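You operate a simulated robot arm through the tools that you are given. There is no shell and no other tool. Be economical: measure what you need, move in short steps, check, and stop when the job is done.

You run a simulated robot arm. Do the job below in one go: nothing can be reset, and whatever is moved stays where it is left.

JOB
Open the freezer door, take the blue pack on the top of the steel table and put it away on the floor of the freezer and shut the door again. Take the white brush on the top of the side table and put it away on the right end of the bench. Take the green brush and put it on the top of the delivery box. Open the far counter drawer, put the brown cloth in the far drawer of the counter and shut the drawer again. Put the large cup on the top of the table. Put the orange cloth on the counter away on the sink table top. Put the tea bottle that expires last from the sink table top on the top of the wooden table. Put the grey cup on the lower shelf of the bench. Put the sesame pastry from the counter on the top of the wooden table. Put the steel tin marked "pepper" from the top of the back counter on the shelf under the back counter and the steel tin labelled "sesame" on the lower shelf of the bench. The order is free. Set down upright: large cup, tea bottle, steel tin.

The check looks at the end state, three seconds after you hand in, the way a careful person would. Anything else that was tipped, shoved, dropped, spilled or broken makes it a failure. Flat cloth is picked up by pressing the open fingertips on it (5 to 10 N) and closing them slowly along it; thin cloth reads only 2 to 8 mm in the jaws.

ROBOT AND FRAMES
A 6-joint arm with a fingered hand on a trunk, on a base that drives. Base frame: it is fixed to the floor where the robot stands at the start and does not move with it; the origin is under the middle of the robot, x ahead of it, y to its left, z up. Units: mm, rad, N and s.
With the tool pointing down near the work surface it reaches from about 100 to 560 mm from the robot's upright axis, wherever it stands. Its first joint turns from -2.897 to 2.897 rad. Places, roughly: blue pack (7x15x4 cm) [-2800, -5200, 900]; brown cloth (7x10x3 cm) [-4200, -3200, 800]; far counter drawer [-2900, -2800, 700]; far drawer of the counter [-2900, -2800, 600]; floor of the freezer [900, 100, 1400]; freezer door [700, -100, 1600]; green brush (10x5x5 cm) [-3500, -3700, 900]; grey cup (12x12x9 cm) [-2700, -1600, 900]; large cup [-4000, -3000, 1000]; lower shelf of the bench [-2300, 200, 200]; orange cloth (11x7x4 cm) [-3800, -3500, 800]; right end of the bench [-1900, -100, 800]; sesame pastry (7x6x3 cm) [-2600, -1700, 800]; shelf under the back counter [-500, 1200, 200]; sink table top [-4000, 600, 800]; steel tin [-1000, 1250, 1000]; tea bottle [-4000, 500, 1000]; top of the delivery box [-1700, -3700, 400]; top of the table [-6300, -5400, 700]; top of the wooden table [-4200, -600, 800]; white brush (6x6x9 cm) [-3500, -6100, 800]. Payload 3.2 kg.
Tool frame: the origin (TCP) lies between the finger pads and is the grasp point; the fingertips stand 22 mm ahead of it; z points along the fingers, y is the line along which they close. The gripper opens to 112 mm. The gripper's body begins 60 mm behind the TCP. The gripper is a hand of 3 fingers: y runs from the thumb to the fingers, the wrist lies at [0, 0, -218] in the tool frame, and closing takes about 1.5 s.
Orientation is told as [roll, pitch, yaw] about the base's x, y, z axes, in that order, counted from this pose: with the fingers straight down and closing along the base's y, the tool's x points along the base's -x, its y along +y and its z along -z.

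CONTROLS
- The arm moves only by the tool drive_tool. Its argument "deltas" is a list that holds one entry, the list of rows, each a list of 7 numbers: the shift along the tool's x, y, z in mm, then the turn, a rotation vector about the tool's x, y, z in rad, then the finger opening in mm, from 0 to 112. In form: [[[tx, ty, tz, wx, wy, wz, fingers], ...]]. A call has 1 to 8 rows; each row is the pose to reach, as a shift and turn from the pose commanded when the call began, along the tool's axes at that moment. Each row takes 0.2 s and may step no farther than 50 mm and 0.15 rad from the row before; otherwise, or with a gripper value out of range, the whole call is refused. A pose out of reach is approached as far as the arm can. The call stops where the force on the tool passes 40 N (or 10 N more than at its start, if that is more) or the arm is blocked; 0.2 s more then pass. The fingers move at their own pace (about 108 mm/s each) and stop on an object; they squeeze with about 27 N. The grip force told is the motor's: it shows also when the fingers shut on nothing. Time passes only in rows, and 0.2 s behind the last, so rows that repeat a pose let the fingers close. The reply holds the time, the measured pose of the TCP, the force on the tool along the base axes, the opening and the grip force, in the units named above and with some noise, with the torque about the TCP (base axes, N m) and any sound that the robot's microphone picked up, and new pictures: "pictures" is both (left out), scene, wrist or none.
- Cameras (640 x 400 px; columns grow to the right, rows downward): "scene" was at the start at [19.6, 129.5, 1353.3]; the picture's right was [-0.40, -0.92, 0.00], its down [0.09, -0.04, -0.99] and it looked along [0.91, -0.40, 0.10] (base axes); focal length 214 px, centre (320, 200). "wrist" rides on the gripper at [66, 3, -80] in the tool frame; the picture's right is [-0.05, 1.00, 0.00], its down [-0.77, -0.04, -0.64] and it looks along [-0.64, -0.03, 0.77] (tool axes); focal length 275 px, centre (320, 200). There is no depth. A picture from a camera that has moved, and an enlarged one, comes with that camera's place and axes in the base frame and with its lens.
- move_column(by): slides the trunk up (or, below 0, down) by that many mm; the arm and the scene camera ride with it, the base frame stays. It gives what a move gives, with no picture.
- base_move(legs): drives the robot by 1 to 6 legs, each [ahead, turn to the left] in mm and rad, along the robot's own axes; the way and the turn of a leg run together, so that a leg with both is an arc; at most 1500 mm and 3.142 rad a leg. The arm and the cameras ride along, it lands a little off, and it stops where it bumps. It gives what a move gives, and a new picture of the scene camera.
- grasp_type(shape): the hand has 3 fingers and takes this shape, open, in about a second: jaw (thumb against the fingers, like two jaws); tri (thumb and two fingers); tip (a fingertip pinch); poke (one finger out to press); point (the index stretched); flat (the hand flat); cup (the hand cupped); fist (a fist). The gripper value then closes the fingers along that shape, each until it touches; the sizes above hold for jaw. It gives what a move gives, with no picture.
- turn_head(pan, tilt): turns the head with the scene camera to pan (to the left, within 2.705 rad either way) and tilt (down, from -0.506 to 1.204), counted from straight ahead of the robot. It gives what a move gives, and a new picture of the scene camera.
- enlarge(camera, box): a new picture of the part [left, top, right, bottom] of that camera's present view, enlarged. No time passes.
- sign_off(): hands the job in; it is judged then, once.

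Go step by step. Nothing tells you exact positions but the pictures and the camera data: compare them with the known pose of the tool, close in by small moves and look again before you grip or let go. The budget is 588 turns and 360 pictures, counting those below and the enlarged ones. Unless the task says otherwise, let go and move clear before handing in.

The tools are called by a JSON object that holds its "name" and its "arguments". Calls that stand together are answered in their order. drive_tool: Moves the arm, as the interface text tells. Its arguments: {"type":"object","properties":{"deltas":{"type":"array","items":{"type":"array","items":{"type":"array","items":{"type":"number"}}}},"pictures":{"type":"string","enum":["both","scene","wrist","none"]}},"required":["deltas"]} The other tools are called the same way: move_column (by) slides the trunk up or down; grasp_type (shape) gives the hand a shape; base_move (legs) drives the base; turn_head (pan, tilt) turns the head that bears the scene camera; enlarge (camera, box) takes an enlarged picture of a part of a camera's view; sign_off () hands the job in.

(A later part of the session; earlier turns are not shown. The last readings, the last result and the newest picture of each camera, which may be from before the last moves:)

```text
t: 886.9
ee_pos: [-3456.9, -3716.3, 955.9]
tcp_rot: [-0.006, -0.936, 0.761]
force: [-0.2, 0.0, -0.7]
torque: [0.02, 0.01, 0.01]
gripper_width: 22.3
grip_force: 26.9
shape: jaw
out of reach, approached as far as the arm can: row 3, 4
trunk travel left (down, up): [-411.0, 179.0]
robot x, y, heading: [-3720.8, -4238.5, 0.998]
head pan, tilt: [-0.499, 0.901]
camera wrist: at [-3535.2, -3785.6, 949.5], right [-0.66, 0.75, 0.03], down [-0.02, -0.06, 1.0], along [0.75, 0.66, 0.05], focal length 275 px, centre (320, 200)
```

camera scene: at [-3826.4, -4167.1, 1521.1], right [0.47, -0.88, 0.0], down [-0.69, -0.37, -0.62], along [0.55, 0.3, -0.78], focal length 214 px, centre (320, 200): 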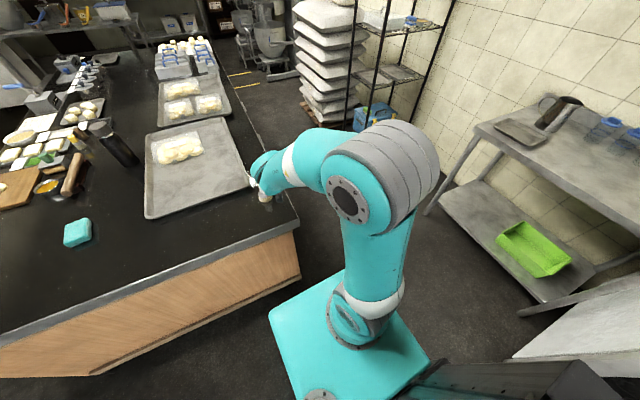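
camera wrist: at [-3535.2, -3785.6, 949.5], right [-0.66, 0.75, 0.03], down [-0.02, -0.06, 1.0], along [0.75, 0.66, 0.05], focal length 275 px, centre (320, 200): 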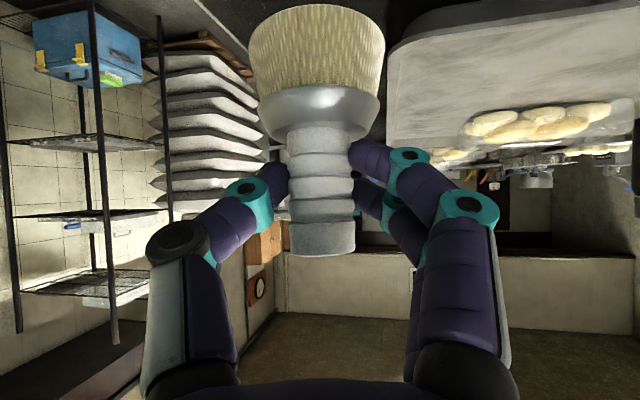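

{"name": "move_column", "arguments": {"by": 100}}

{"name": "base_move", "arguments": {"legs": [[-200, 0], [0, -1.105], [630, 0], [0, 1.089], [1300, 0], [1250, 0]]}}

```text
t: 888.2
ee_pos: [-3455.8, -3717.0, 1054.7]
tcp_rot: [-0.008, -0.935, 0.762]
force: [-0.8, -0.5, -1.8]
torque: [-0.02, -0.01, 0.0]
gripper_width: 22.5
grip_force: 26.8
shape: jaw
trunk travel left (down, up): [-511.0, 79.0]
robot x, y, heading: [-3720.4, -4240.5, 0.997]
head pan, tilt: [-0.499, 0.901]
```

```text
t: 910.6
ee_pos: [-1411.4, -1919.5, 1055.2]
tcp_rot: [-0.008, -0.936, 0.693]
force: [-0.3, -0.1, -0.3]
torque: [-0.04, -0.03, 0.02]
gripper_width: 22.4
grip_force: 27.0
shape: jaw
trunk travel left (down, up): [-511.0, 79.0]
robot x, y, heading: [-1707.2, -2423.5, 0.924]
head pan, tilt: [-0.499, 0.901]
camera scene: at [-1808.8, -2343.7, 1471.1], right [0.42, -0.91, 0.0], down [-0.71, -0.33, -0.62], along [0.56, 0.26, -0.78], focal length 214 px, centre (320, 200)
```

scene: 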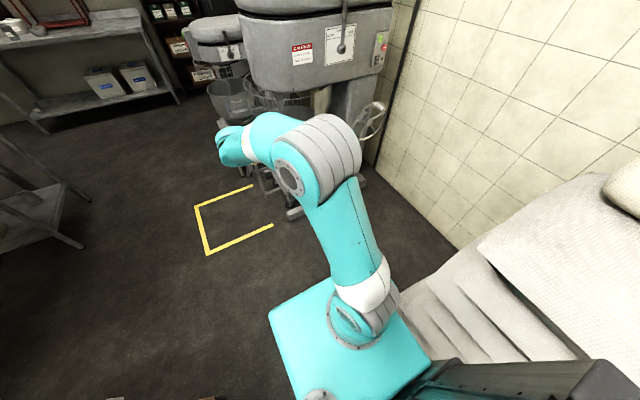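

{"name": "base_move", "arguments": {"legs": [[0, 0.476], [1000, 0], [900, 0], [0, 1.115]]}}

{"name": "turn_head", "arguments": {"pan": 0.0, "tilt": 0.5}}

```text
t: 912.5
ee_pos: [-1671.9, -1841.3, 1055.1]
tcp_rot: [-0.008, -0.936, 1.157]
force: [0.0, -0.1, 0.0]
torque: [0.01, 0.0, 0.01]
gripper_width: 21.9
grip_force: 26.8
shape: jaw
trunk travel left (down, up): [-511.0, 79.0]
robot x, y, heading: [-1709.7, -2427.7, 1.35]
head pan, tilt: [-0.499, 0.901]
stopped in leg 1: the robot was blocked; the commanded pose is now the measured one
camera scene: at [-1837.9, -2394.1, 1471.2], right [0.75, -0.66, 0.0], down [-0.52, -0.59, -0.62], along [0.41, 0.47, -0.78], focal length 214 px, centre (320, 200)
```

scene: 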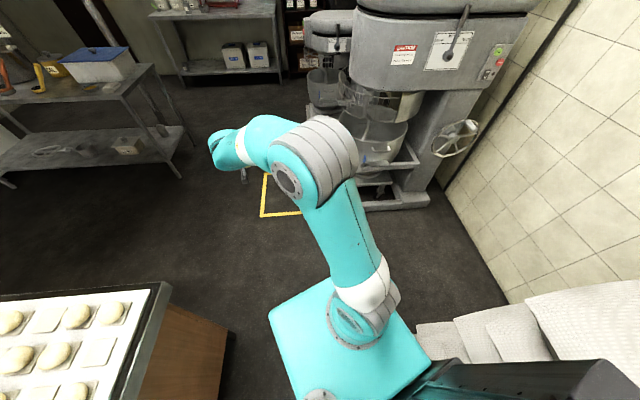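

```text
t: 913.5
ee_pos: [-1671.4, -1842.7, 1054.8]
tcp_rot: [-0.006, -0.936, 1.159]
force: [-0.3, -0.7, -0.8]
torque: [0.03, -0.01, -0.01]
gripper_width: 22.0
grip_force: 26.8
shape: jaw
trunk travel left (down, up): [-511.0, 79.0]
robot x, y, heading: [-1712.8, -2430.6, 1.351]
head pan, tilt: [0.0, 0.499]
camera scene: at [-1868.1, -2362.2, 1504.9], right [0.98, -0.22, 0.0], down [-0.1, -0.47, -0.88], along [0.19, 0.86, -0.48], focal length 214 px, centre (320, 200)
```

scene: 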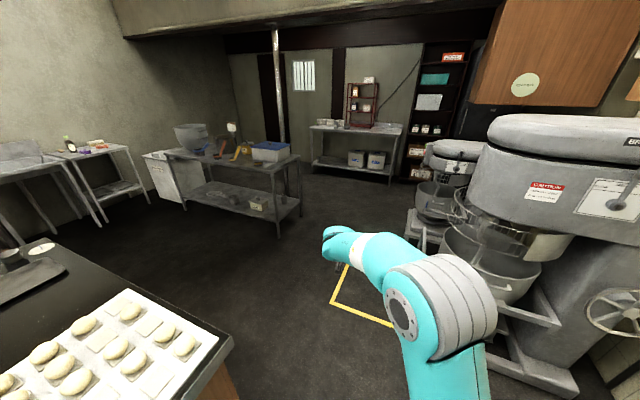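

{"name": "base_move", "arguments": {"legs": [[1000, 0.04], [880, 0], [0, 1.1]]}}

{"name": "turn_head", "arguments": {"pan": -0.1, "tilt": 0.5}}

```text
t: 925.6
ee_pos: [-1866.2, -302.5, 1054.9]
tcp_rot: [-0.008, -0.935, 2.286]
force: [0.4, -0.1, -0.2]
torque: [-0.01, -0.04, 0.01]
gripper_width: 22.0
grip_force: 27.1
shape: jaw
trunk travel left (down, up): [-511.0, 79.0]
robot x, y, heading: [-1356.1, -591.8, 2.476]
head pan, tilt: [0.0, 0.499]
camera scene: at [-1482.6, -704.3, 1505.0], right [0.62, 0.79, 0.0], down [0.38, -0.29, -0.88], along [-0.69, 0.54, -0.48], focal length 214 px, centre (320, 200)
```

scene: 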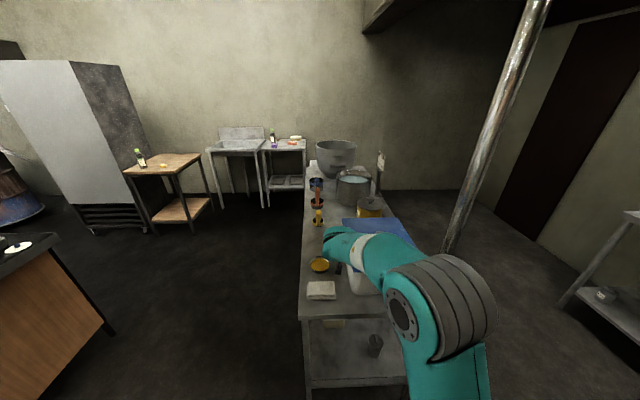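

```text
t: 926.3
ee_pos: [-1866.8, -302.2, 1055.0]
tcp_rot: [-0.007, -0.933, 2.286]
force: [0.2, 0.3, -1.1]
torque: [-0.04, -0.01, 0.0]
gripper_width: 22.1
grip_force: 27.3
shape: jaw
trunk travel left (down, up): [-511.0, 79.0]
robot x, y, heading: [-1351.0, -590.2, 2.478]
head pan, tilt: [-0.099, 0.499]
camera scene: at [-1476.7, -697.4, 1505.0], right [0.69, 0.72, 0.0], down [0.35, -0.33, -0.88], along [-0.64, 0.61, -0.48], focal length 214 px, centre (320, 200)
```

scene: 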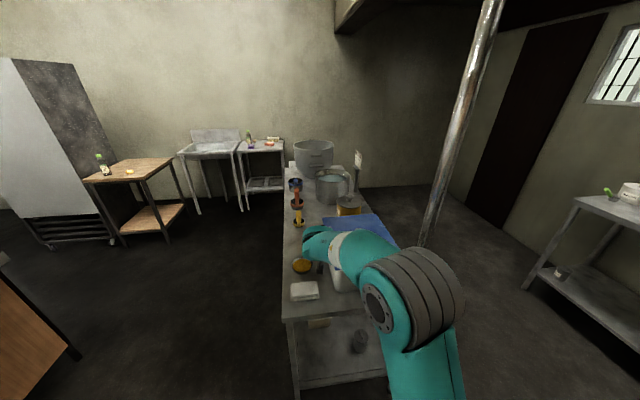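

{"name": "enlarge", "arguments": {"camera": "scene", "box": [270, 220, 430, 330]}}

```text
3.64 times, centred on (350, 275) of scene
camera zoom: at [-1476.7, -697.4, 1505.0], right [0.69, 0.72, 0.0], down [0.35, -0.33, -0.88], along [-0.64, 0.61, -0.48], focal length 780 px, centre (211, -73)
```

zoom: 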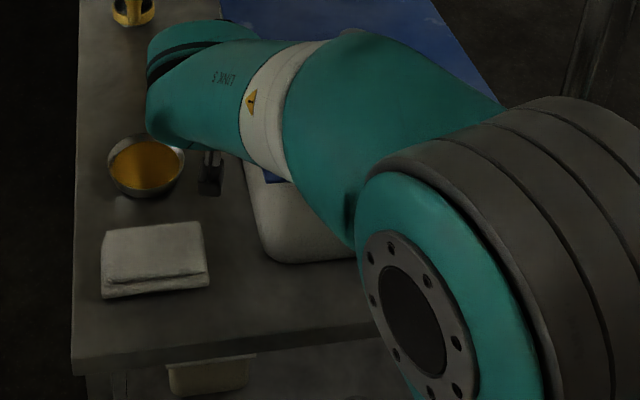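

{"name": "base_move", "arguments": {"legs": [[-75, 0]]}}

{"name": "drive_tool", "arguments": {"deltas": [[[-6, -26, 8, 0, 0, 0, 0], [-6, -26, 8, 0, 0, 0, 0]]], "pictures": "wrist"}}

```text
t: 927.3
ee_pos: [-1808.8, -348.2, 1055.1]
tcp_rot: [-0.006, -0.935, 2.285]
force: [0.6, 0.2, 0.0]
torque: [0.01, -0.02, -0.01]
gripper_width: 22.0
grip_force: 26.6
shape: jaw
trunk travel left (down, up): [-511.0, 79.0]
robot x, y, heading: [-1300.9, -637.8, 2.479]
head pan, tilt: [-0.099, 0.499]
camera scene: at [-1418.7, -742.5, 1505.0], right [0.69, 0.72, 0.0], down [0.35, -0.33, -0.88], along [-0.64, 0.61, -0.48], focal length 214 px, centre (320, 200)
```

scene: 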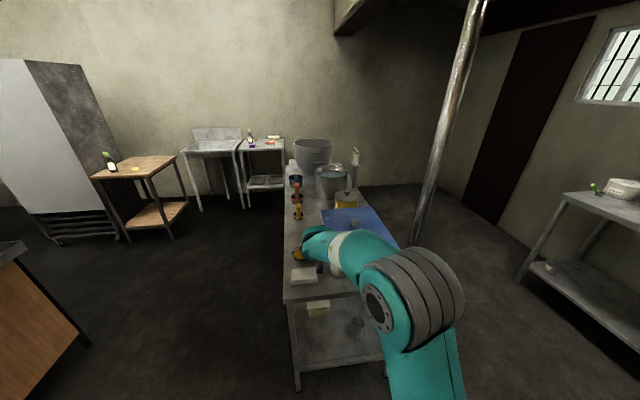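

```text
t: 927.9
ee_pos: [-1795.6, -323.6, 1053.7]
tcp_rot: [-0.005, -0.942, 2.285]
force: [0.1, -0.4, -0.3]
torque: [0.01, -0.02, 0.03]
gripper_width: 21.6
grip_force: 27.1
shape: jaw
trunk travel left (down, up): [-511.0, 79.0]
robot x, y, heading: [-1302.0, -633.6, 2.481]
head pan, tilt: [-0.099, 0.499]
camera wrist: at [-1729.9, -404.8, 1047.7], right [-0.78, -0.63, 0.03], down [0.07, -0.03, 1.0], along [-0.63, 0.78, 0.06], focal length 275 px, centre (320, 200)
```

wrist: 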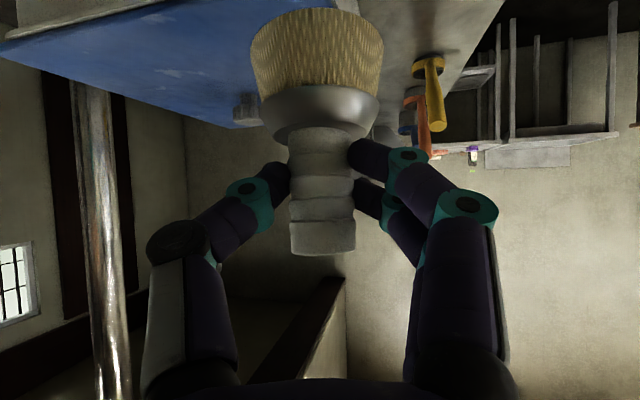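

{"name": "move_column", "arguments": {"by": -140}}

{"name": "drive_tool", "arguments": {"deltas": [[[0, 0, 0, 0, 0, 0, 0]]], "pictures": "both"}}

```text
t: 929.6
ee_pos: [-1794.8, -323.5, 913.7]
tcp_rot: [-0.006, -0.944, 2.286]
force: [0.5, 0.1, -0.3]
torque: [0.02, -0.01, -0.03]
gripper_width: 21.9
grip_force: 27.2
shape: jaw
trunk travel left (down, up): [-371.0, 219.0]
robot x, y, heading: [-1299.7, -632.7, 2.482]
head pan, tilt: [-0.099, 0.499]
```

```text
t: 930.0
ee_pos: [-1795.5, -324.0, 914.2]
tcp_rot: [-0.005, -0.942, 2.286]
force: [0.1, -0.3, -1.2]
torque: [0.0, -0.01, -0.04]
gripper_width: 22.0
grip_force: 26.8
shape: jaw
trunk travel left (down, up): [-371.0, 219.0]
robot x, y, heading: [-1301.3, -637.5, 2.481]
head pan, tilt: [-0.099, 0.499]
camera scene: at [-1419.6, -741.8, 1365.0], right [0.69, 0.72, 0.0], down [0.35, -0.33, -0.88], along [-0.64, 0.61, -0.48], focal length 214 px, centre (320, 200)
camera wrist: at [-1730.0, -404.9, 907.8], right [-0.78, -0.63, 0.03], down [0.07, -0.03, 1.0], along [-0.63, 0.78, 0.06], focal length 275 px, centre (320, 200)
```

scene: 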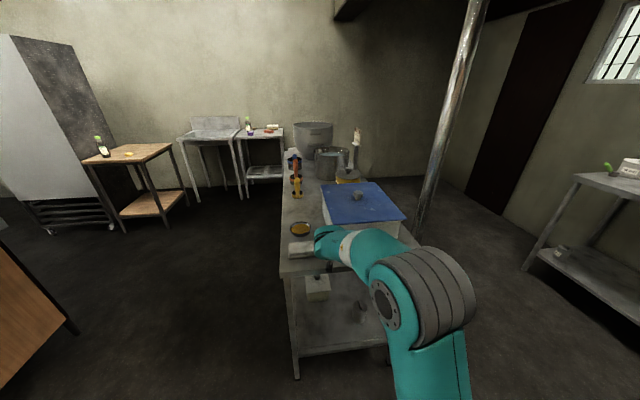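
wrist: 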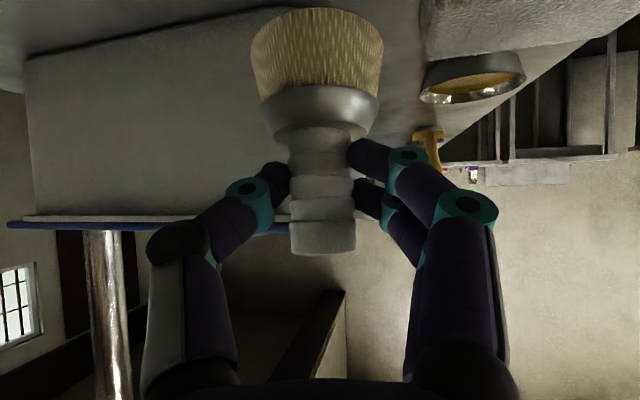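

{"name": "drive_tool", "arguments": {"deltas": [[[16, 0, 12, 0, 0, 0, 0], [22, 0, 16, 0, 0, 0, 0], [26, 0, 19, 0, 0, 0, 0], [29, 0, 21, 0, 0, 0, 0], [32, 0, 23, 0, 0, 0, 0], [35, 0, 25.5, 0, 0, 0, 0], [38, 0, 28, 0, 0, 0, 0]]], "pictures": "none"}}

```text
t: 931.6
ee_pos: [-1795.5, -323.4, 866.6]
tcp_rot: [-0.005, -0.944, 2.284]
force: [0.2, -0.8, -0.4]
torque: [0.0, -0.03, 0.02]
gripper_width: 22.0
grip_force: 27.0
shape: jaw
trunk travel left (down, up): [-371.0, 219.0]
robot x, y, heading: [-1299.2, -634.9, 2.484]
head pan, tilt: [-0.099, 0.499]
```

{"name": "drive_tool", "arguments": {"deltas": [[[2.5, 0, 1.8, 0, 0, 0, 0], [5, 0, 3.6, 0, 0, 0, 0], [7.5, 0, 5.4, 0, 0, 0, 0], [10, 0, 7.2, 0, 0, 0, 0], [12.5, 0, 9, 0, 0, 0, 0]]], "pictures": "wrist"}}

```text
t: 932.7
ee_pos: [-1795.8, -323.1, 862.0]
tcp_rot: [-0.003, -0.963, 2.284]
force: [0.9, -1.3, 16.8]
torque: [0.02, 0.0, -0.02]
gripper_width: 23.0
grip_force: 27.1
shape: jaw
trunk travel left (down, up): [-371.0, 219.0]
robot x, y, heading: [-1297.5, -635.3, 2.479]
head pan, tilt: [-0.099, 0.499]
stopped in row 5: the force on the tool passed its limit at 44 N (the readings are from after the stop); the commanded pose is now the measured one
camera wrist: at [-1730.8, -403.8, 853.0], right [-0.77, -0.63, 0.04], down [0.08, -0.04, 1.0], along [-0.63, 0.77, 0.08], focal length 275 px, centre (320, 200)
```

wrist: 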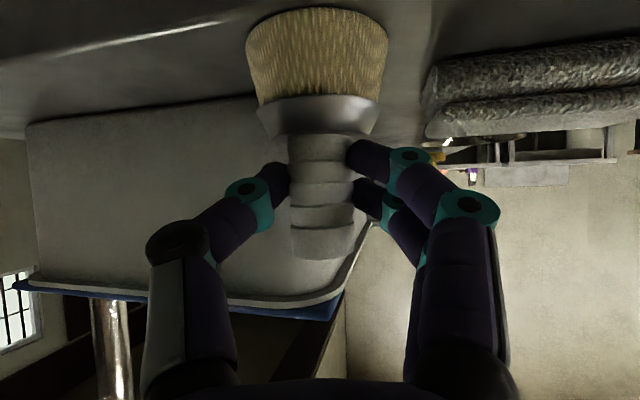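

{"name": "drive_tool", "arguments": {"deltas": [[[-2, 0, -1.5, 0, 0, 0, 30], [-2, 0, -1.5, 0, 0, 0, 45], [-2, 0, -1.5, 0, 0, 0, 55], [-2, 0, -1.5, 0, 0, 0, 55], [-2, 0, -30, 0, 0, 0, 55], [-2, 0, -70, 0, 0, 0, 55], [-2, 0, -110, 0, 0, 0, 55]]], "pictures": "wrist"}}

```text
t: 934.3
ee_pos: [-1738.4, -389.4, 922.4]
tcp_rot: [-0.002, -0.956, 2.284]
force: [-0.4, -0.5, -0.2]
torque: [0.02, -0.01, 0.02]
gripper_width: 54.4
grip_force: 0.1
shape: jaw
trunk travel left (down, up): [-371.0, 219.0]
robot x, y, heading: [-1297.6, -634.2, 2.477]
head pan, tilt: [-0.099, 0.499]
camera wrist: at [-1673.9, -470.2, 916.1], right [-0.78, -0.63, 0.04], down [0.07, -0.03, 1.0], along [-0.63, 0.78, 0.07], focal length 275 px, centre (320, 200)
```

wrist: 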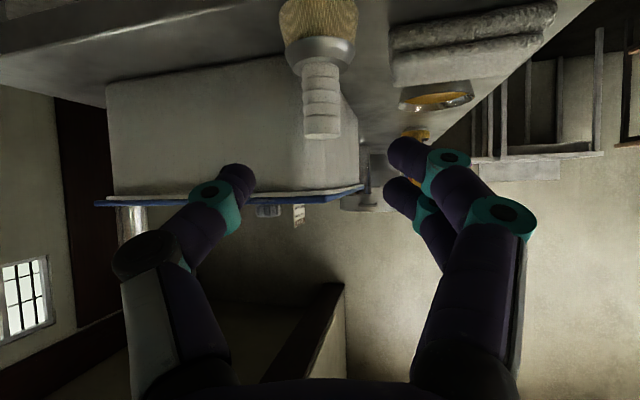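

White brush is placed on the bench's right end. Now the blue pack: I drive back through the aisle to the steel table.

{"name": "base_move", "arguments": {"legs": [[-150, 0], [0, 1.792], [1088, 0], [0, 0.253], [662, 0], [0, -0.407]]}}

{"name": "move_column", "arguments": {"by": 60}}

```text
t: 950.3
ee_pos: [-2021.5, -2779.5, 923.4]
tcp_rot: [-0.005, -0.957, -2.388]
force: [-0.1, -0.3, 0.2]
torque: [0.01, 0.01, 0.01]
gripper_width: 54.1
grip_force: 0.1
shape: jaw
trunk travel left (down, up): [-371.0, 219.0]
robot x, y, heading: [-1794.2, -2327.5, -2.192]
head pan, tilt: [-0.099, 0.499]
camera scene: at [-1683.1, -2446.3, 1365.0], right [-0.75, 0.66, 0.0], down [0.32, 0.36, -0.88], along [-0.58, -0.66, -0.48], focal length 214 px, centre (320, 200)
```

scene: 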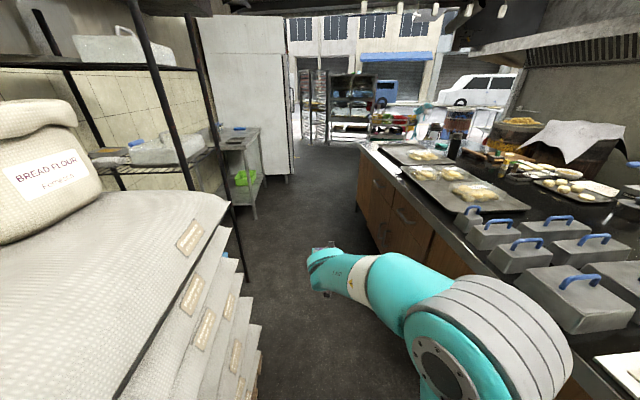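

```text
t: 951.3
ee_pos: [-2020.6, -2778.8, 982.1]
tcp_rot: [-0.007, -0.955, -2.387]
force: [0.6, 0.6, 0.7]
torque: [-0.02, -0.02, 0.0]
gripper_width: 54.5
grip_force: 0.1
shape: jaw
trunk travel left (down, up): [-431.0, 159.0]
robot x, y, heading: [-1793.4, -2328.2, -2.192]
head pan, tilt: [-0.099, 0.499]
```

{"name": "base_move", "arguments": {"legs": [[0, 0.04], [1080, 0], [1080, 0], [0, -0.716], [513, 0], [0, 2.038]]}}

{"name": "turn_head", "arguments": {"pan": 0, "tilt": 0.5}}

```text
t: 971.8
ee_pos: [-3089.4, -4590.9, 984.2]
tcp_rot: [-0.004, -0.954, -1.038]
force: [-0.5, 0.2, -0.5]
torque: [0.02, -0.02, 0.0]
gripper_width: 54.2
grip_force: 0.1
shape: jaw
trunk travel left (down, up): [-431.0, 159.0]
robot x, y, heading: [-3475.9, -4266.7, -0.838]
head pan, tilt: [-0.099, 0.499]
camera scene: at [-3341.1, -4188.9, 1425.0], right [-0.81, -0.59, 0.0], down [-0.28, 0.39, -0.88], along [0.52, -0.71, -0.48], focal length 214 px, centre (320, 200)
```

scene: 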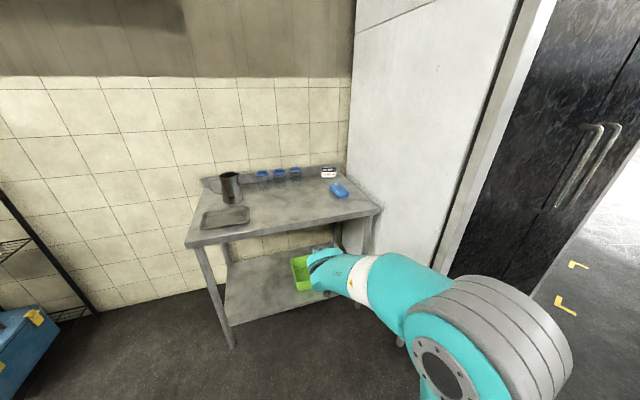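

```text
t: 972.4
ee_pos: [-3090.1, -4591.2, 983.8]
tcp_rot: [-0.005, -0.956, -1.039]
force: [0.2, -1.1, -0.4]
torque: [0.02, 0.02, 0.01]
gripper_width: 54.5
grip_force: 0.0
shape: jaw
trunk travel left (down, up): [-431.0, 159.0]
robot x, y, heading: [-3476.4, -4267.1, -0.843]
head pan, tilt: [0.0, 0.499]
camera scene: at [-3334.1, -4183.3, 1425.0], right [-0.75, -0.67, 0.0], down [-0.32, 0.36, -0.88], along [0.58, -0.66, -0.48], focal length 214 px, centre (320, 200)
```

scene: 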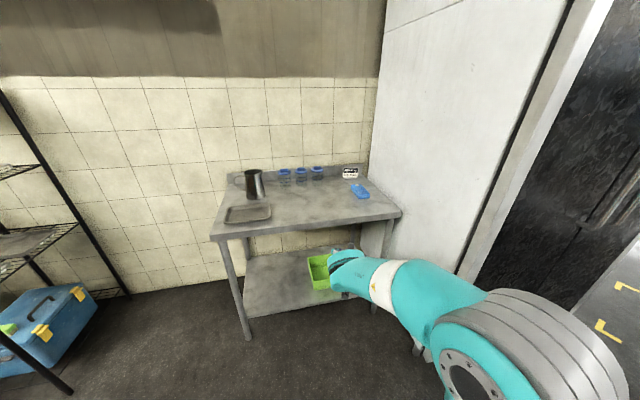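

{"name": "enlarge", "arguments": {"camera": "scene", "box": [290, 150, 410, 225]}}

```text
5.33 times, centred on (350, 188) of scene
camera zoom: at [-3334.1, -4183.3, 1425.0], right [-0.75, -0.67, 0.0], down [-0.32, 0.36, -0.88], along [0.58, -0.66, -0.48], focal length 1144 px, centre (160, 267)
```

zoom: 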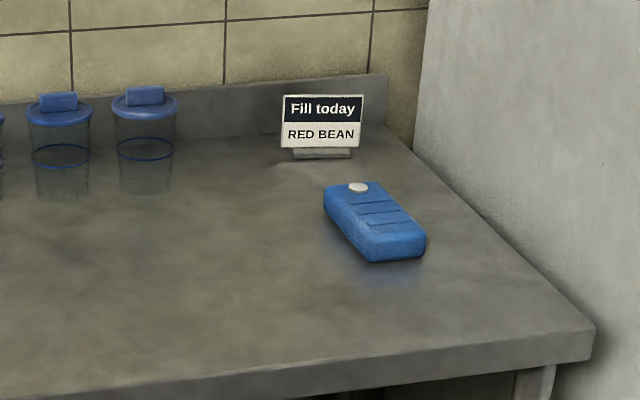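

{"name": "base_move", "arguments": {"legs": [[515, 0], [0, -0.25]]}}

{"name": "drive_tool", "arguments": {"deltas": [[[0, 0, 0, -0.12, 0, -0.085, 105], [0, 0, 0, -0.24, 0, -0.17, 105], [0, 0, 0, -0.36, 0, -0.25, 105]]], "pictures": "wrist"}}

```text
t: 976.3
ee_pos: [-2833.2, -5056.9, 982.2]
tcp_rot: [-0.005, -0.954, -1.282]
force: [0.4, 0.4, -0.9]
torque: [0.02, 0.01, 0.0]
gripper_width: 54.3
grip_force: 0.1
shape: jaw
trunk travel left (down, up): [-431.0, 159.0]
robot x, y, heading: [-3134.6, -4649.1, -1.087]
head pan, tilt: [0.0, 0.499]
camera scene: at [-2972.7, -4602.7, 1425.0], right [-0.89, -0.47, 0.0], down [-0.22, 0.42, -0.88], along [0.41, -0.78, -0.48], focal length 214 px, centre (320, 200)
```

scene: 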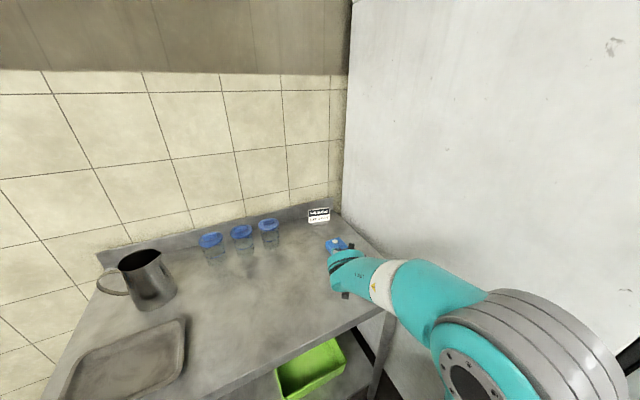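

```text
t: 977.1
ee_pos: [-2833.2, -5060.5, 989.0]
tcp_rot: [0.0, -0.982, -0.943]
force: [0.5, 0.4, 0.3]
torque: [0.01, 0.03, -0.01]
gripper_width: 105.1
grip_force: 0.1
shape: jaw
out of reach, approached as far as the arm can: row 3
trunk travel left (down, up): [-431.0, 159.0]
robot x, y, heading: [-3133.9, -4651.3, -1.088]
head pan, tilt: [0.0, 0.499]
camera wrist: at [-2891.0, -4974.2, 977.8], right [0.82, 0.57, 0.04], down [-0.09, 0.06, 0.99], along [0.56, -0.82, 0.1], focal length 275 px, centre (320, 200)
```

wrist: 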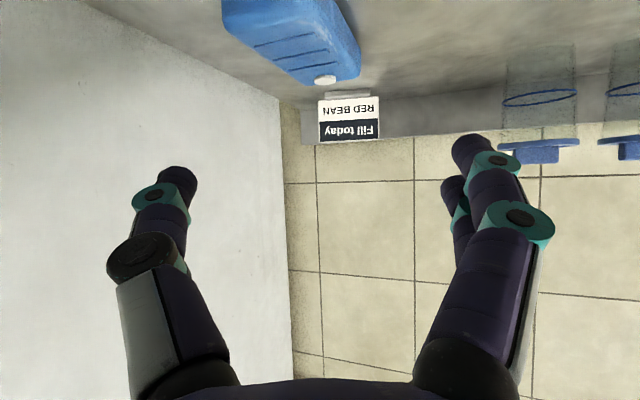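

{"name": "drive_tool", "arguments": {"deltas": [[[16, -7, 3, 0, 0.03, 0, 105], [32, -14, 7, 0, 0.06, 0, 105], [48, -21, 10.5, 0, 0.08, 0, 105], [48, -21, 10.5, 0, 0.08, 0, 105]]], "pictures": "wrist"}}

```text
t: 978.1
ee_pos: [-2859.9, -5056.9, 941.4]
tcp_rot: [0.0, -0.902, -0.941]
force: [0.8, 0.6, 0.2]
torque: [0.02, 0.01, -0.01]
gripper_width: 105.1
grip_force: 0.1
shape: jaw
trunk travel left (down, up): [-431.0, 159.0]
robot x, y, heading: [-3133.8, -4651.8, -1.09]
head pan, tilt: [0.0, 0.499]
camera wrist: at [-2919.0, -4971.8, 939.2], right [0.82, 0.56, 0.04], down [-0.04, 0.0, 1.0], along [0.56, -0.83, 0.02], focal length 275 px, centre (320, 200)
```

wrist: 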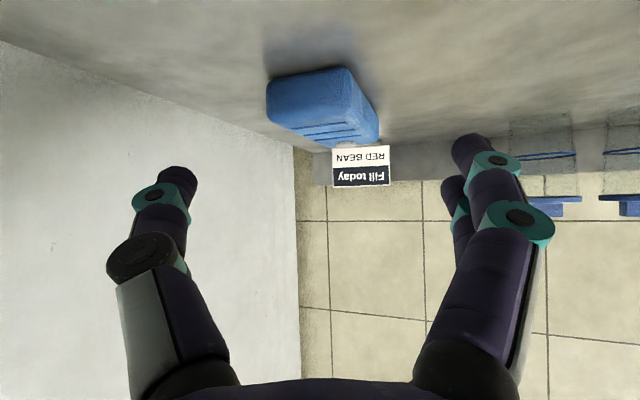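

{"name": "base_move", "arguments": {"legs": [[40, 0]]}}

{"name": "drive_tool", "arguments": {"deltas": [[[-7, 5, 26, 0, 0, 0, 105], [-15, 10, 52, 0, 0, 0, 105], [-22, 15, 77, 0, 0, 0, 105], [-22, 15, 77, 0, 0, 0, 105]]], "pictures": "wrist"}}

```text
t: 979.0
ee_pos: [-2843.0, -5094.1, 942.4]
tcp_rot: [-0.001, -0.902, -0.939]
force: [-0.4, -0.5, 0.5]
torque: [-0.01, 0.0, 0.01]
gripper_width: 105.0
grip_force: 0.0
shape: jaw
trunk travel left (down, up): [-431.0, 159.0]
robot x, y, heading: [-3118.2, -4684.8, -1.094]
head pan, tilt: [0.0, 0.499]
camera scene: at [-2953.5, -4639.2, 1425.0], right [-0.89, -0.47, 0.0], down [-0.22, 0.42, -0.88], along [0.41, -0.78, -0.48], focal length 214 px, centre (320, 200)
```

scene: 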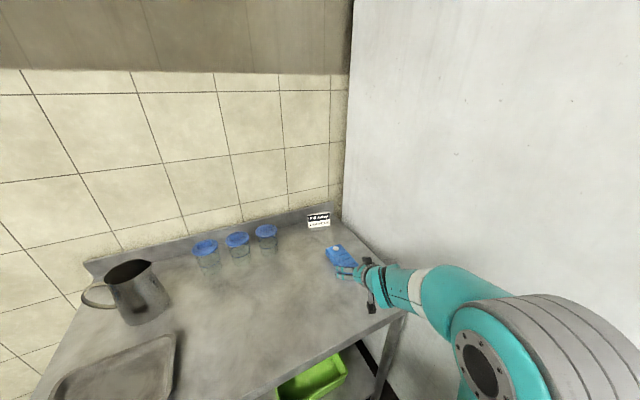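

```text
t: 980.0
ee_pos: [-2784.4, -5144.7, 910.2]
tcp_rot: [0.0, -0.901, -0.938]
force: [0.0, -0.4, -0.1]
torque: [0.02, 0.0, 0.0]
gripper_width: 104.8
grip_force: 0.1
shape: jaw
trunk travel left (down, up): [-431.0, 159.0]
robot x, y, heading: [-3113.3, -4688.6, -1.09]
head pan, tilt: [0.0, 0.499]
camera wrist: at [-2843.7, -5058.5, 908.4], right [0.82, 0.57, 0.04], down [-0.04, 0.0, 1.0], along [0.56, -0.82, 0.02], focal length 275 px, centre (320, 200)
```

wrist: 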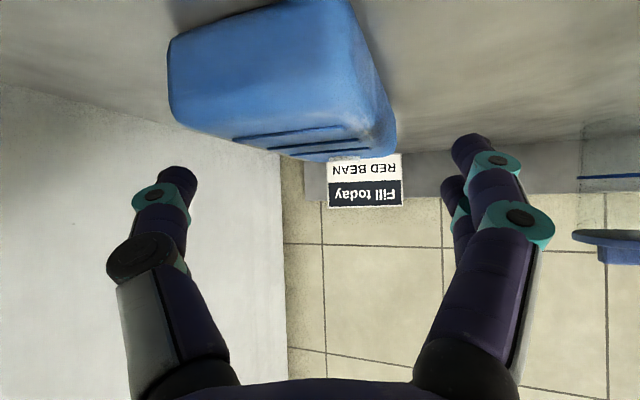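

{"name": "drive_tool", "arguments": {"deltas": [[[0, 0, 35, 0, 0, 0, 108], [0, 0, 70, 0, 0, 0, 108], [4, 0, 73, 0, 0, 0, 108], [4, 0, 73, 0, 0, 0, 108]]], "pictures": "wrist"}}

```text
t: 981.0
ee_pos: [-2752.7, -5194.1, 871.2]
tcp_rot: [0.005, -0.924, -0.95]
force: [2.4, -2.4, 12.8]
torque: [0.43, -0.79, -0.26]
gripper_width: 108.1
grip_force: 0.1
shape: jaw
trunk travel left (down, up): [-431.0, 159.0]
robot x, y, heading: [-3115.8, -4687.3, -1.087]
head pan, tilt: [0.0, 0.499]
stopped in row 4: the force on the tool passed its limit at 42 N (the readings are from after the stop); the commanded pose is now the measured one
camera wrist: at [-2810.8, -5107.7, 866.2], right [0.83, 0.56, 0.04], down [-0.06, 0.01, 1.0], along [0.56, -0.83, 0.04], focal length 275 px, centre (320, 200)
```

wrist: 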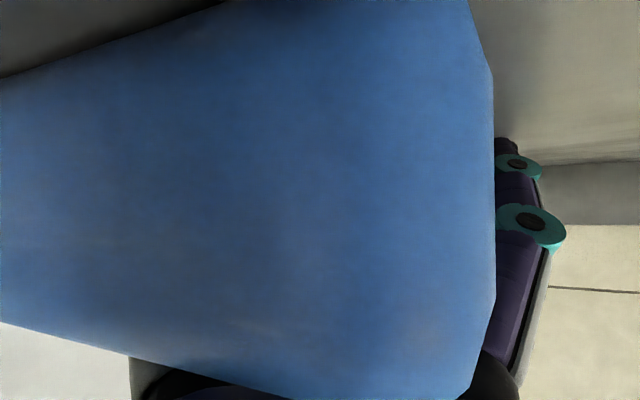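

{"name": "drive_tool", "arguments": {"deltas": [[[-3, 0, -2, 0, 0, 0, 108], [-3, 0, -2, 0, 0, 0, 80], [-3, 0, -2, 0, 0, 0, 60], [-3, 0, -2, 0, 0, 0, 40], [-3, 0, -2, 0, 0, 0, 20], [-3, 0, -2, 0, 0, 0, 20], [-3, 0, -2, 0, 0, 0, 20]]], "pictures": "both"}}

```text
t: 982.6
ee_pos: [-2752.0, -5192.8, 874.4]
tcp_rot: [-0.001, -0.918, -0.944]
force: [8.0, 0.3, 21.6]
torque: [0.53, -1.19, -0.1]
gripper_width: 63.1
grip_force: 27.0
shape: jaw
trunk travel left (down, up): [-431.0, 159.0]
robot x, y, heading: [-3120.0, -4687.1, -1.091]
head pan, tilt: [0.0, 0.499]
camera scene: at [-2954.1, -4636.9, 1425.1], right [-0.89, -0.46, 0.0], down [-0.22, 0.42, -0.88], along [0.41, -0.78, -0.48], focal length 214 px, centre (320, 200)
camera wrist: at [-2810.5, -5106.4, 869.4], right [0.83, 0.56, 0.04], down [-0.05, 0.01, 1.0], along [0.56, -0.83, 0.04], focal length 275 px, centre (320, 200)
```

scene: 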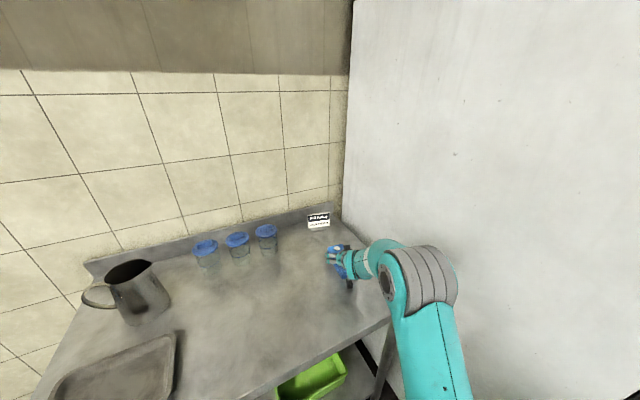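
wrist: 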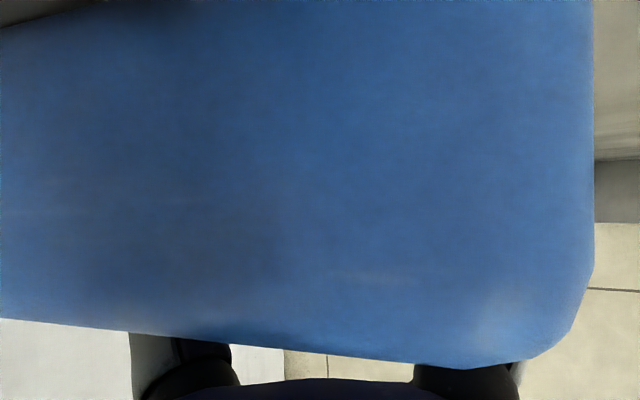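

{"name": "drive_tool", "arguments": {"deltas": [[[-8, 0, -6, 0, 0, 0, 20], [-24, 0, -18, 0, 0, 0, 20], [-48, 0, -36, 0, 0, 0, 20], [-70, 0, -53, 0, 0, 0, 20]]], "pictures": "both"}}

```text
t: 983.6
ee_pos: [-2748.2, -5192.6, 942.9]
tcp_rot: [0.02, -0.92, -0.944]
force: [0.0, 0.2, -2.8]
torque: [-0.06, -0.03, -0.03]
gripper_width: 63.1
grip_force: 26.9
shape: jaw
out of reach, approached as far as the arm can: row 3, 4
trunk travel left (down, up): [-431.0, 159.0]
robot x, y, heading: [-3115.8, -4684.7, -1.088]
head pan, tilt: [0.0, 0.499]
camera scene: at [-2953.6, -4639.0, 1425.0], right [-0.89, -0.46, 0.0], down [-0.22, 0.42, -0.88], along [0.41, -0.78, -0.48], focal length 214 px, centre (320, 200)
camera wrist: at [-2807.6, -5106.9, 938.4], right [0.82, 0.58, 0.05], down [-0.06, 0.0, 1.0], along [0.57, -0.82, 0.04], focal length 275 px, centre (320, 200)
```

scene: 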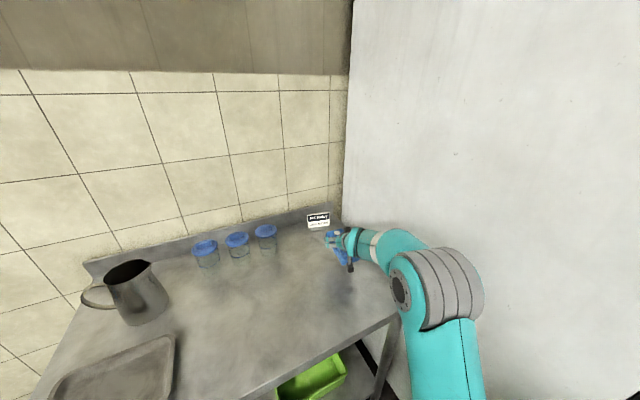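
wrist: 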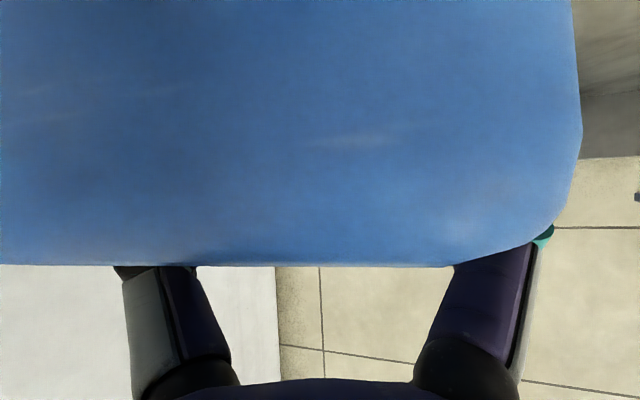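

Pack is held. I back out and head for the freezer in stages.

{"name": "base_move", "arguments": {"legs": [[-480, 0]]}}

{"name": "move_column", "arguments": {"by": 100}}

{"name": "drive_tool", "arguments": {"deltas": [[[0, 0, 0, 0, 0, 0, 20]]], "pictures": "wrist"}}

```text
t: 986.5
ee_pos: [-2968.9, -4770.0, 942.1]
tcp_rot: [0.02, -0.919, -0.947]
force: [0.4, -0.4, -1.9]
torque: [-0.03, -0.02, 0.02]
gripper_width: 63.2
grip_force: 26.6
shape: jaw
trunk travel left (down, up): [-431.0, 159.0]
robot x, y, heading: [-3333.8, -4263.4, -1.092]
head pan, tilt: [0.0, 0.499]
camera scene: at [-3174.6, -4216.0, 1425.0], right [-0.89, -0.46, 0.0], down [-0.22, 0.42, -0.88], along [0.41, -0.78, -0.48], focal length 214 px, centre (320, 200)
```

scene: 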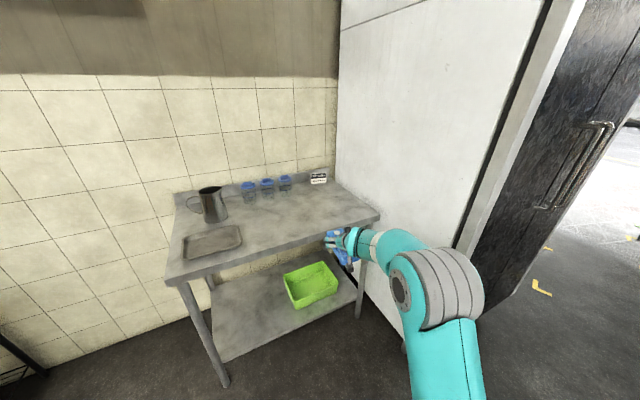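

```text
t: 987.8
ee_pos: [-2968.8, -4769.4, 1042.2]
tcp_rot: [0.022, -0.919, -0.948]
force: [0.6, 0.7, -2.6]
torque: [-0.06, -0.01, -0.04]
gripper_width: 63.2
grip_force: 26.8
shape: jaw
trunk travel left (down, up): [-531.0, 59.0]
robot x, y, heading: [-3333.8, -4263.0, -1.087]
head pan, tilt: [0.0, 0.499]
```

```text
t: 988.2
ee_pos: [-2969.2, -4770.5, 1042.4]
tcp_rot: [0.022, -0.92, -0.947]
force: [0.0, 0.4, -4.0]
torque: [-0.07, -0.03, 0.01]
gripper_width: 63.4
grip_force: 27.3
shape: jaw
trunk travel left (down, up): [-531.0, 59.0]
robot x, y, heading: [-3339.3, -4265.2, -1.086]
head pan, tilt: [0.0, 0.499]
camera wrist: at [-3029.6, -4684.4, 1038.2], right [0.82, 0.57, 0.05], down [-0.06, 0.0, 1.0], along [0.57, -0.82, 0.04], focal length 275 px, centre (320, 200)
```

wrist: 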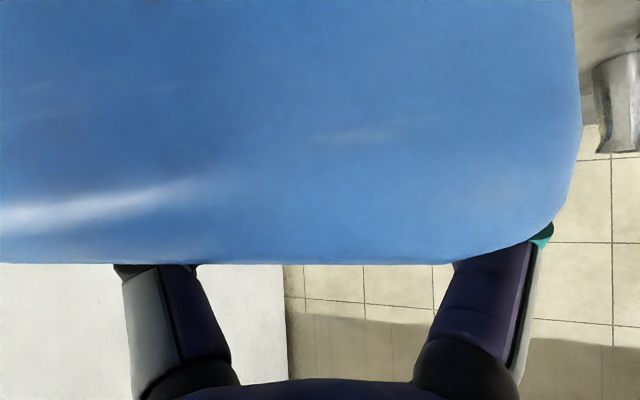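

{"name": "base_move", "arguments": {"legs": [[0, 1.585], [461, 0], [0, 0.485], [1050, 0], [1000, 0], [0, 0.346]]}}

{"name": "base_move", "arguments": {"legs": [[700, 0], [0, -0.084], [1098, 0], [0, -0.744]]}}

```text
t: 1007.1
ee_pos: [-1694.3, -1737.3, 1041.6]
tcp_rot: [0.019, -0.92, 1.453]
force: [-0.1, 1.1, -2.6]
torque: [0.05, -0.01, -0.02]
gripper_width: 63.0
grip_force: 26.6
shape: jaw
trunk travel left (down, up): [-531.0, 59.0]
robot x, y, heading: [-1766.5, -2356.3, 1.305]
head pan, tilt: [0.0, 0.499]
camera scene: at [-1919.3, -2285.5, 1525.0], right [0.97, -0.26, 0.0], down [-0.12, -0.46, -0.88], along [0.23, 0.85, -0.48], focal length 214 px, centre (320, 200)
```

scene: 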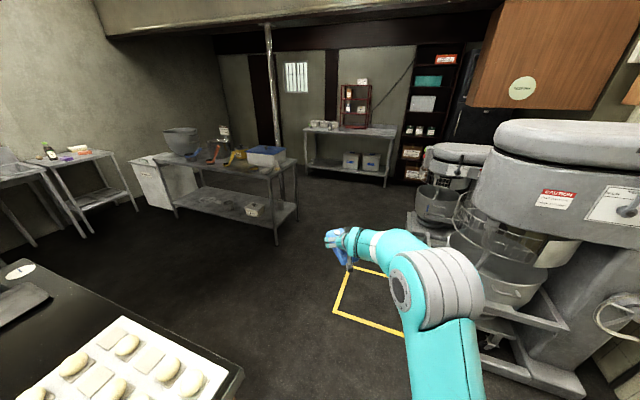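

```text
t: 1018.6
ee_pos: [-706.8, -267.8, 1041.3]
tcp_rot: [0.02, -0.922, 0.628]
force: [-0.1, 0.5, -3.3]
torque: [0.04, -0.02, -0.02]
gripper_width: 63.0
grip_force: 26.8
shape: jaw
trunk travel left (down, up): [-531.0, 59.0]
robot x, y, heading: [-1214.6, -632.7, 0.483]
head pan, tilt: [0.0, 0.499]
camera scene: at [-1261.3, -475.7, 1525.0], right [0.46, -0.89, 0.0], down [-0.42, -0.22, -0.88], along [0.78, 0.41, -0.48], focal length 214 px, centre (320, 200)
```

scene: 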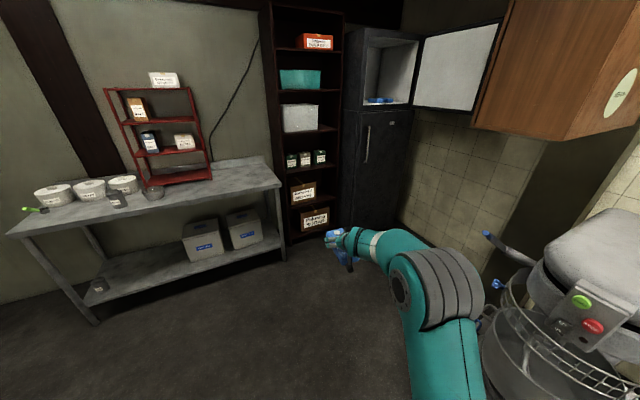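

{"name": "base_move", "arguments": {"legs": [[0, 0.05], [815, 0], [0, 1.98], [-780, 0]]}}

```text
t: 1030.5
ee_pos: [-698.9, -214.0, 1039.3]
tcp_rot: [0.021, -0.909, 2.659]
force: [-0.5, -0.7, -2.8]
torque: [0.03, 0.03, -0.01]
gripper_width: 62.7
grip_force: 26.9
shape: jaw
trunk travel left (down, up): [-531.0, 59.0]
robot x, y, heading: [-139.2, -506.6, 2.507]
head pan, tilt: [0.0, 0.499]
stopped in leg 4: the robot was blocked; the commanded pose is now the measured one
camera scene: at [-277.5, -611.8, 1525.4], right [0.59, 0.81, 0.0], down [0.4, -0.29, -0.87], along [-0.7, 0.52, -0.49], focal length 214 px, centre (320, 200)
```

scene: 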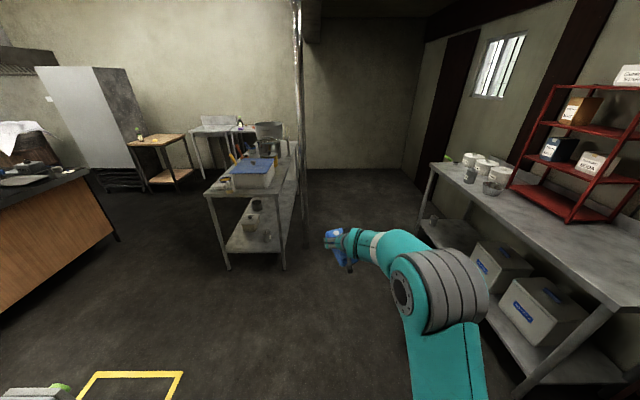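

{"name": "move_column", "arguments": {"by": 58}}

{"name": "drive_tool", "arguments": {"deltas": [[[-35, 0, -27, 0, 0, 0, 20], [-71, 0, -55, 0, 0, 0, 20], [-106, 0, -83, 0, 0, 0, 20], [-142, 0, -110, 0, 0, 0, 20], [-177, 0, -138, 0, 0, 0, 20], [-213, 0, -166, 0, 0, 0, 20], [-248, 0, -193, 0, 0, 0, 20], [-284, 0, -221, 0, 0, 0, 20]]], "pictures": "both"}}

```text
t: 1031.5
ee_pos: [-700.7, -214.9, 1096.7]
tcp_rot: [0.021, -0.911, 2.659]
force: [-0.5, -0.6, -3.6]
torque: [0.01, 0.06, -0.01]
gripper_width: 62.8
grip_force: 27.2
shape: jaw
trunk travel left (down, up): [-589.0, 1.0]
robot x, y, heading: [-140.3, -508.0, 2.515]
head pan, tilt: [0.0, 0.499]
```

```text
t: 1033.2
ee_pos: [-675.9, -227.4, 1404.0]
tcp_rot: [0.019, -0.911, 2.661]
force: [0.5, -0.1, -2.5]
torque: [0.01, -0.02, 0.0]
gripper_width: 62.7
grip_force: 27.3
shape: jaw
out of reach, approached as far as the arm can: row 7, 8
trunk travel left (down, up): [-589.0, 1.0]
robot x, y, heading: [-139.1, -508.6, 2.512]
head pan, tilt: [0.0, 0.499]
camera scene: at [-279.1, -612.3, 1582.8], right [0.59, 0.81, 0.0], down [0.4, -0.29, -0.87], along [-0.7, 0.51, -0.49], focal length 214 px, centre (320, 200)
camera wrist: at [-584.1, -276.2, 1399.7], right [-0.47, -0.88, 0.05], down [0.05, 0.03, 1.0], along [-0.88, 0.47, 0.03], focal length 275 px, centre (320, 200)
```

scene: 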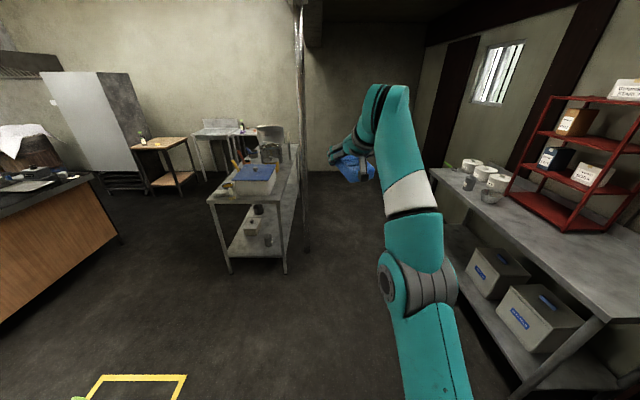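
wrist: 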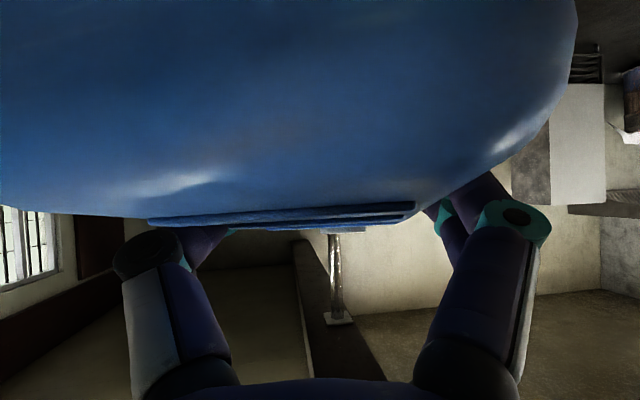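

{"name": "drive_tool", "arguments": {"deltas": [[[5, 0, -39, 0, 0, 0, 20], [9, 0, -77, 0, 0, 0, 20], [14, 0, -116, 0, 0, 0, 20], [5, 0, -123, 0, 0, 0, 20]]], "pictures": "none"}}

```text
t: 1034.2
ee_pos: [-584.0, -270.6, 1470.5]
tcp_rot: [0.019, -0.911, 2.66]
force: [-0.5, -0.2, -2.8]
torque: [0.01, 0.06, 0.0]
gripper_width: 62.4
grip_force: 27.3
shape: jaw
out of reach, approached as far as the arm can: row 2, 3
trunk travel left (down, up): [-589.0, 1.0]
robot x, y, heading: [-140.9, -505.9, 2.515]
head pan, tilt: [0.0, 0.499]
```

{"name": "base_move", "arguments": {"legs": [[250, 0], [0, 0.28], [-600, 0], [0, -1.84]]}}

{"name": "turn_head", "arguments": {"pan": -0.1, "tilt": 0.1}}

```text
t: 1038.4
ee_pos: [-631.9, -324.8, 1471.6]
tcp_rot: [0.025, -0.915, 2.925]
force: [-0.3, 0.0, -3.3]
torque: [0.01, 0.01, 0.01]
gripper_width: 62.6
grip_force: 26.9
shape: jaw
trunk travel left (down, up): [-589.0, 1.0]
robot x, y, heading: [-146.0, -432.2, 2.775]
head pan, tilt: [0.0, 0.499]
stopped in leg 3: the robot was blocked; the commanded pose is now the measured one
camera scene: at [-245.4, -572.5, 1583.1], right [0.36, 0.93, 0.0], down [0.46, -0.18, -0.87], along [-0.81, 0.31, -0.49], focal length 214 px, centre (320, 200)
```

scene: 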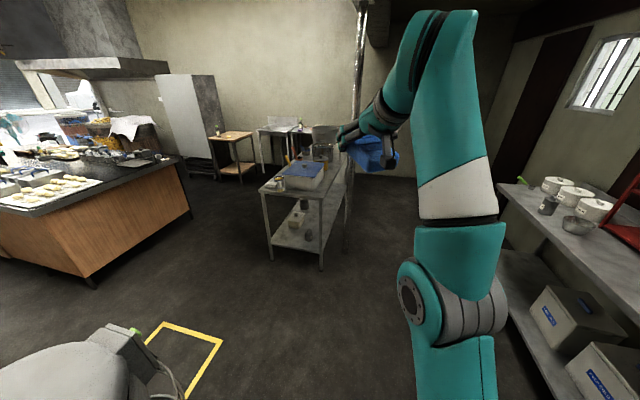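

```text
t: 1039.2
ee_pos: [-630.0, -323.8, 1470.7]
tcp_rot: [0.022, -0.915, 2.927]
force: [-0.1, 0.2, -3.2]
torque: [0.05, 0.08, -0.03]
gripper_width: 62.5
grip_force: 26.9
shape: jaw
trunk travel left (down, up): [-589.0, 1.0]
robot x, y, heading: [-143.1, -436.7, 2.777]
head pan, tilt: [-0.099, 0.099]
camera scene: at [-243.6, -564.0, 1619.9], right [0.45, 0.9, 0.0], down [0.1, -0.05, -0.99], along [-0.89, 0.44, -0.11], focal length 214 px, centre (320, 200)
```

scene: 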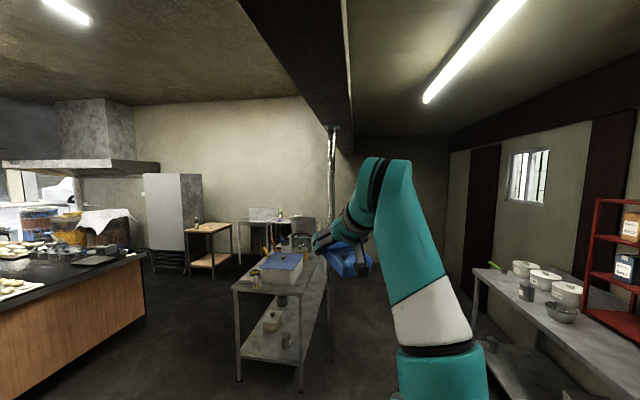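

{"name": "base_move", "arguments": {"legs": [[100, 0], [0, -1.328], [215, 0], [0, 1.066], [-580, 0]]}}

```text
t: 1050.5
ee_pos: [-177.4, -295.3, 1476.4]
tcp_rot: [0.019, -0.927, 2.645]
force: [0.1, 0.2, -2.5]
torque: [0.02, 0.03, -0.02]
gripper_width: 62.5
grip_force: 27.1
shape: jaw
trunk travel left (down, up): [-589.0, 1.0]
robot x, y, heading: [249.0, -529.5, 2.494]
head pan, tilt: [-0.099, 0.099]
camera scene: at [130.2, -636.1, 1620.1], right [0.68, 0.73, 0.0], down [0.07, -0.07, -1.0], along [-0.73, 0.68, -0.1], focal length 214 px, centre (320, 200)
```

scene: 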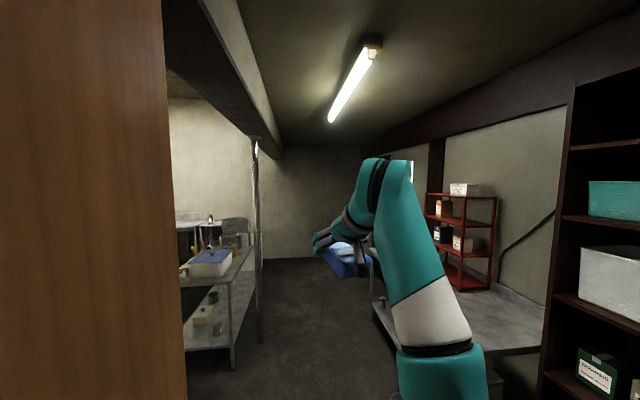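

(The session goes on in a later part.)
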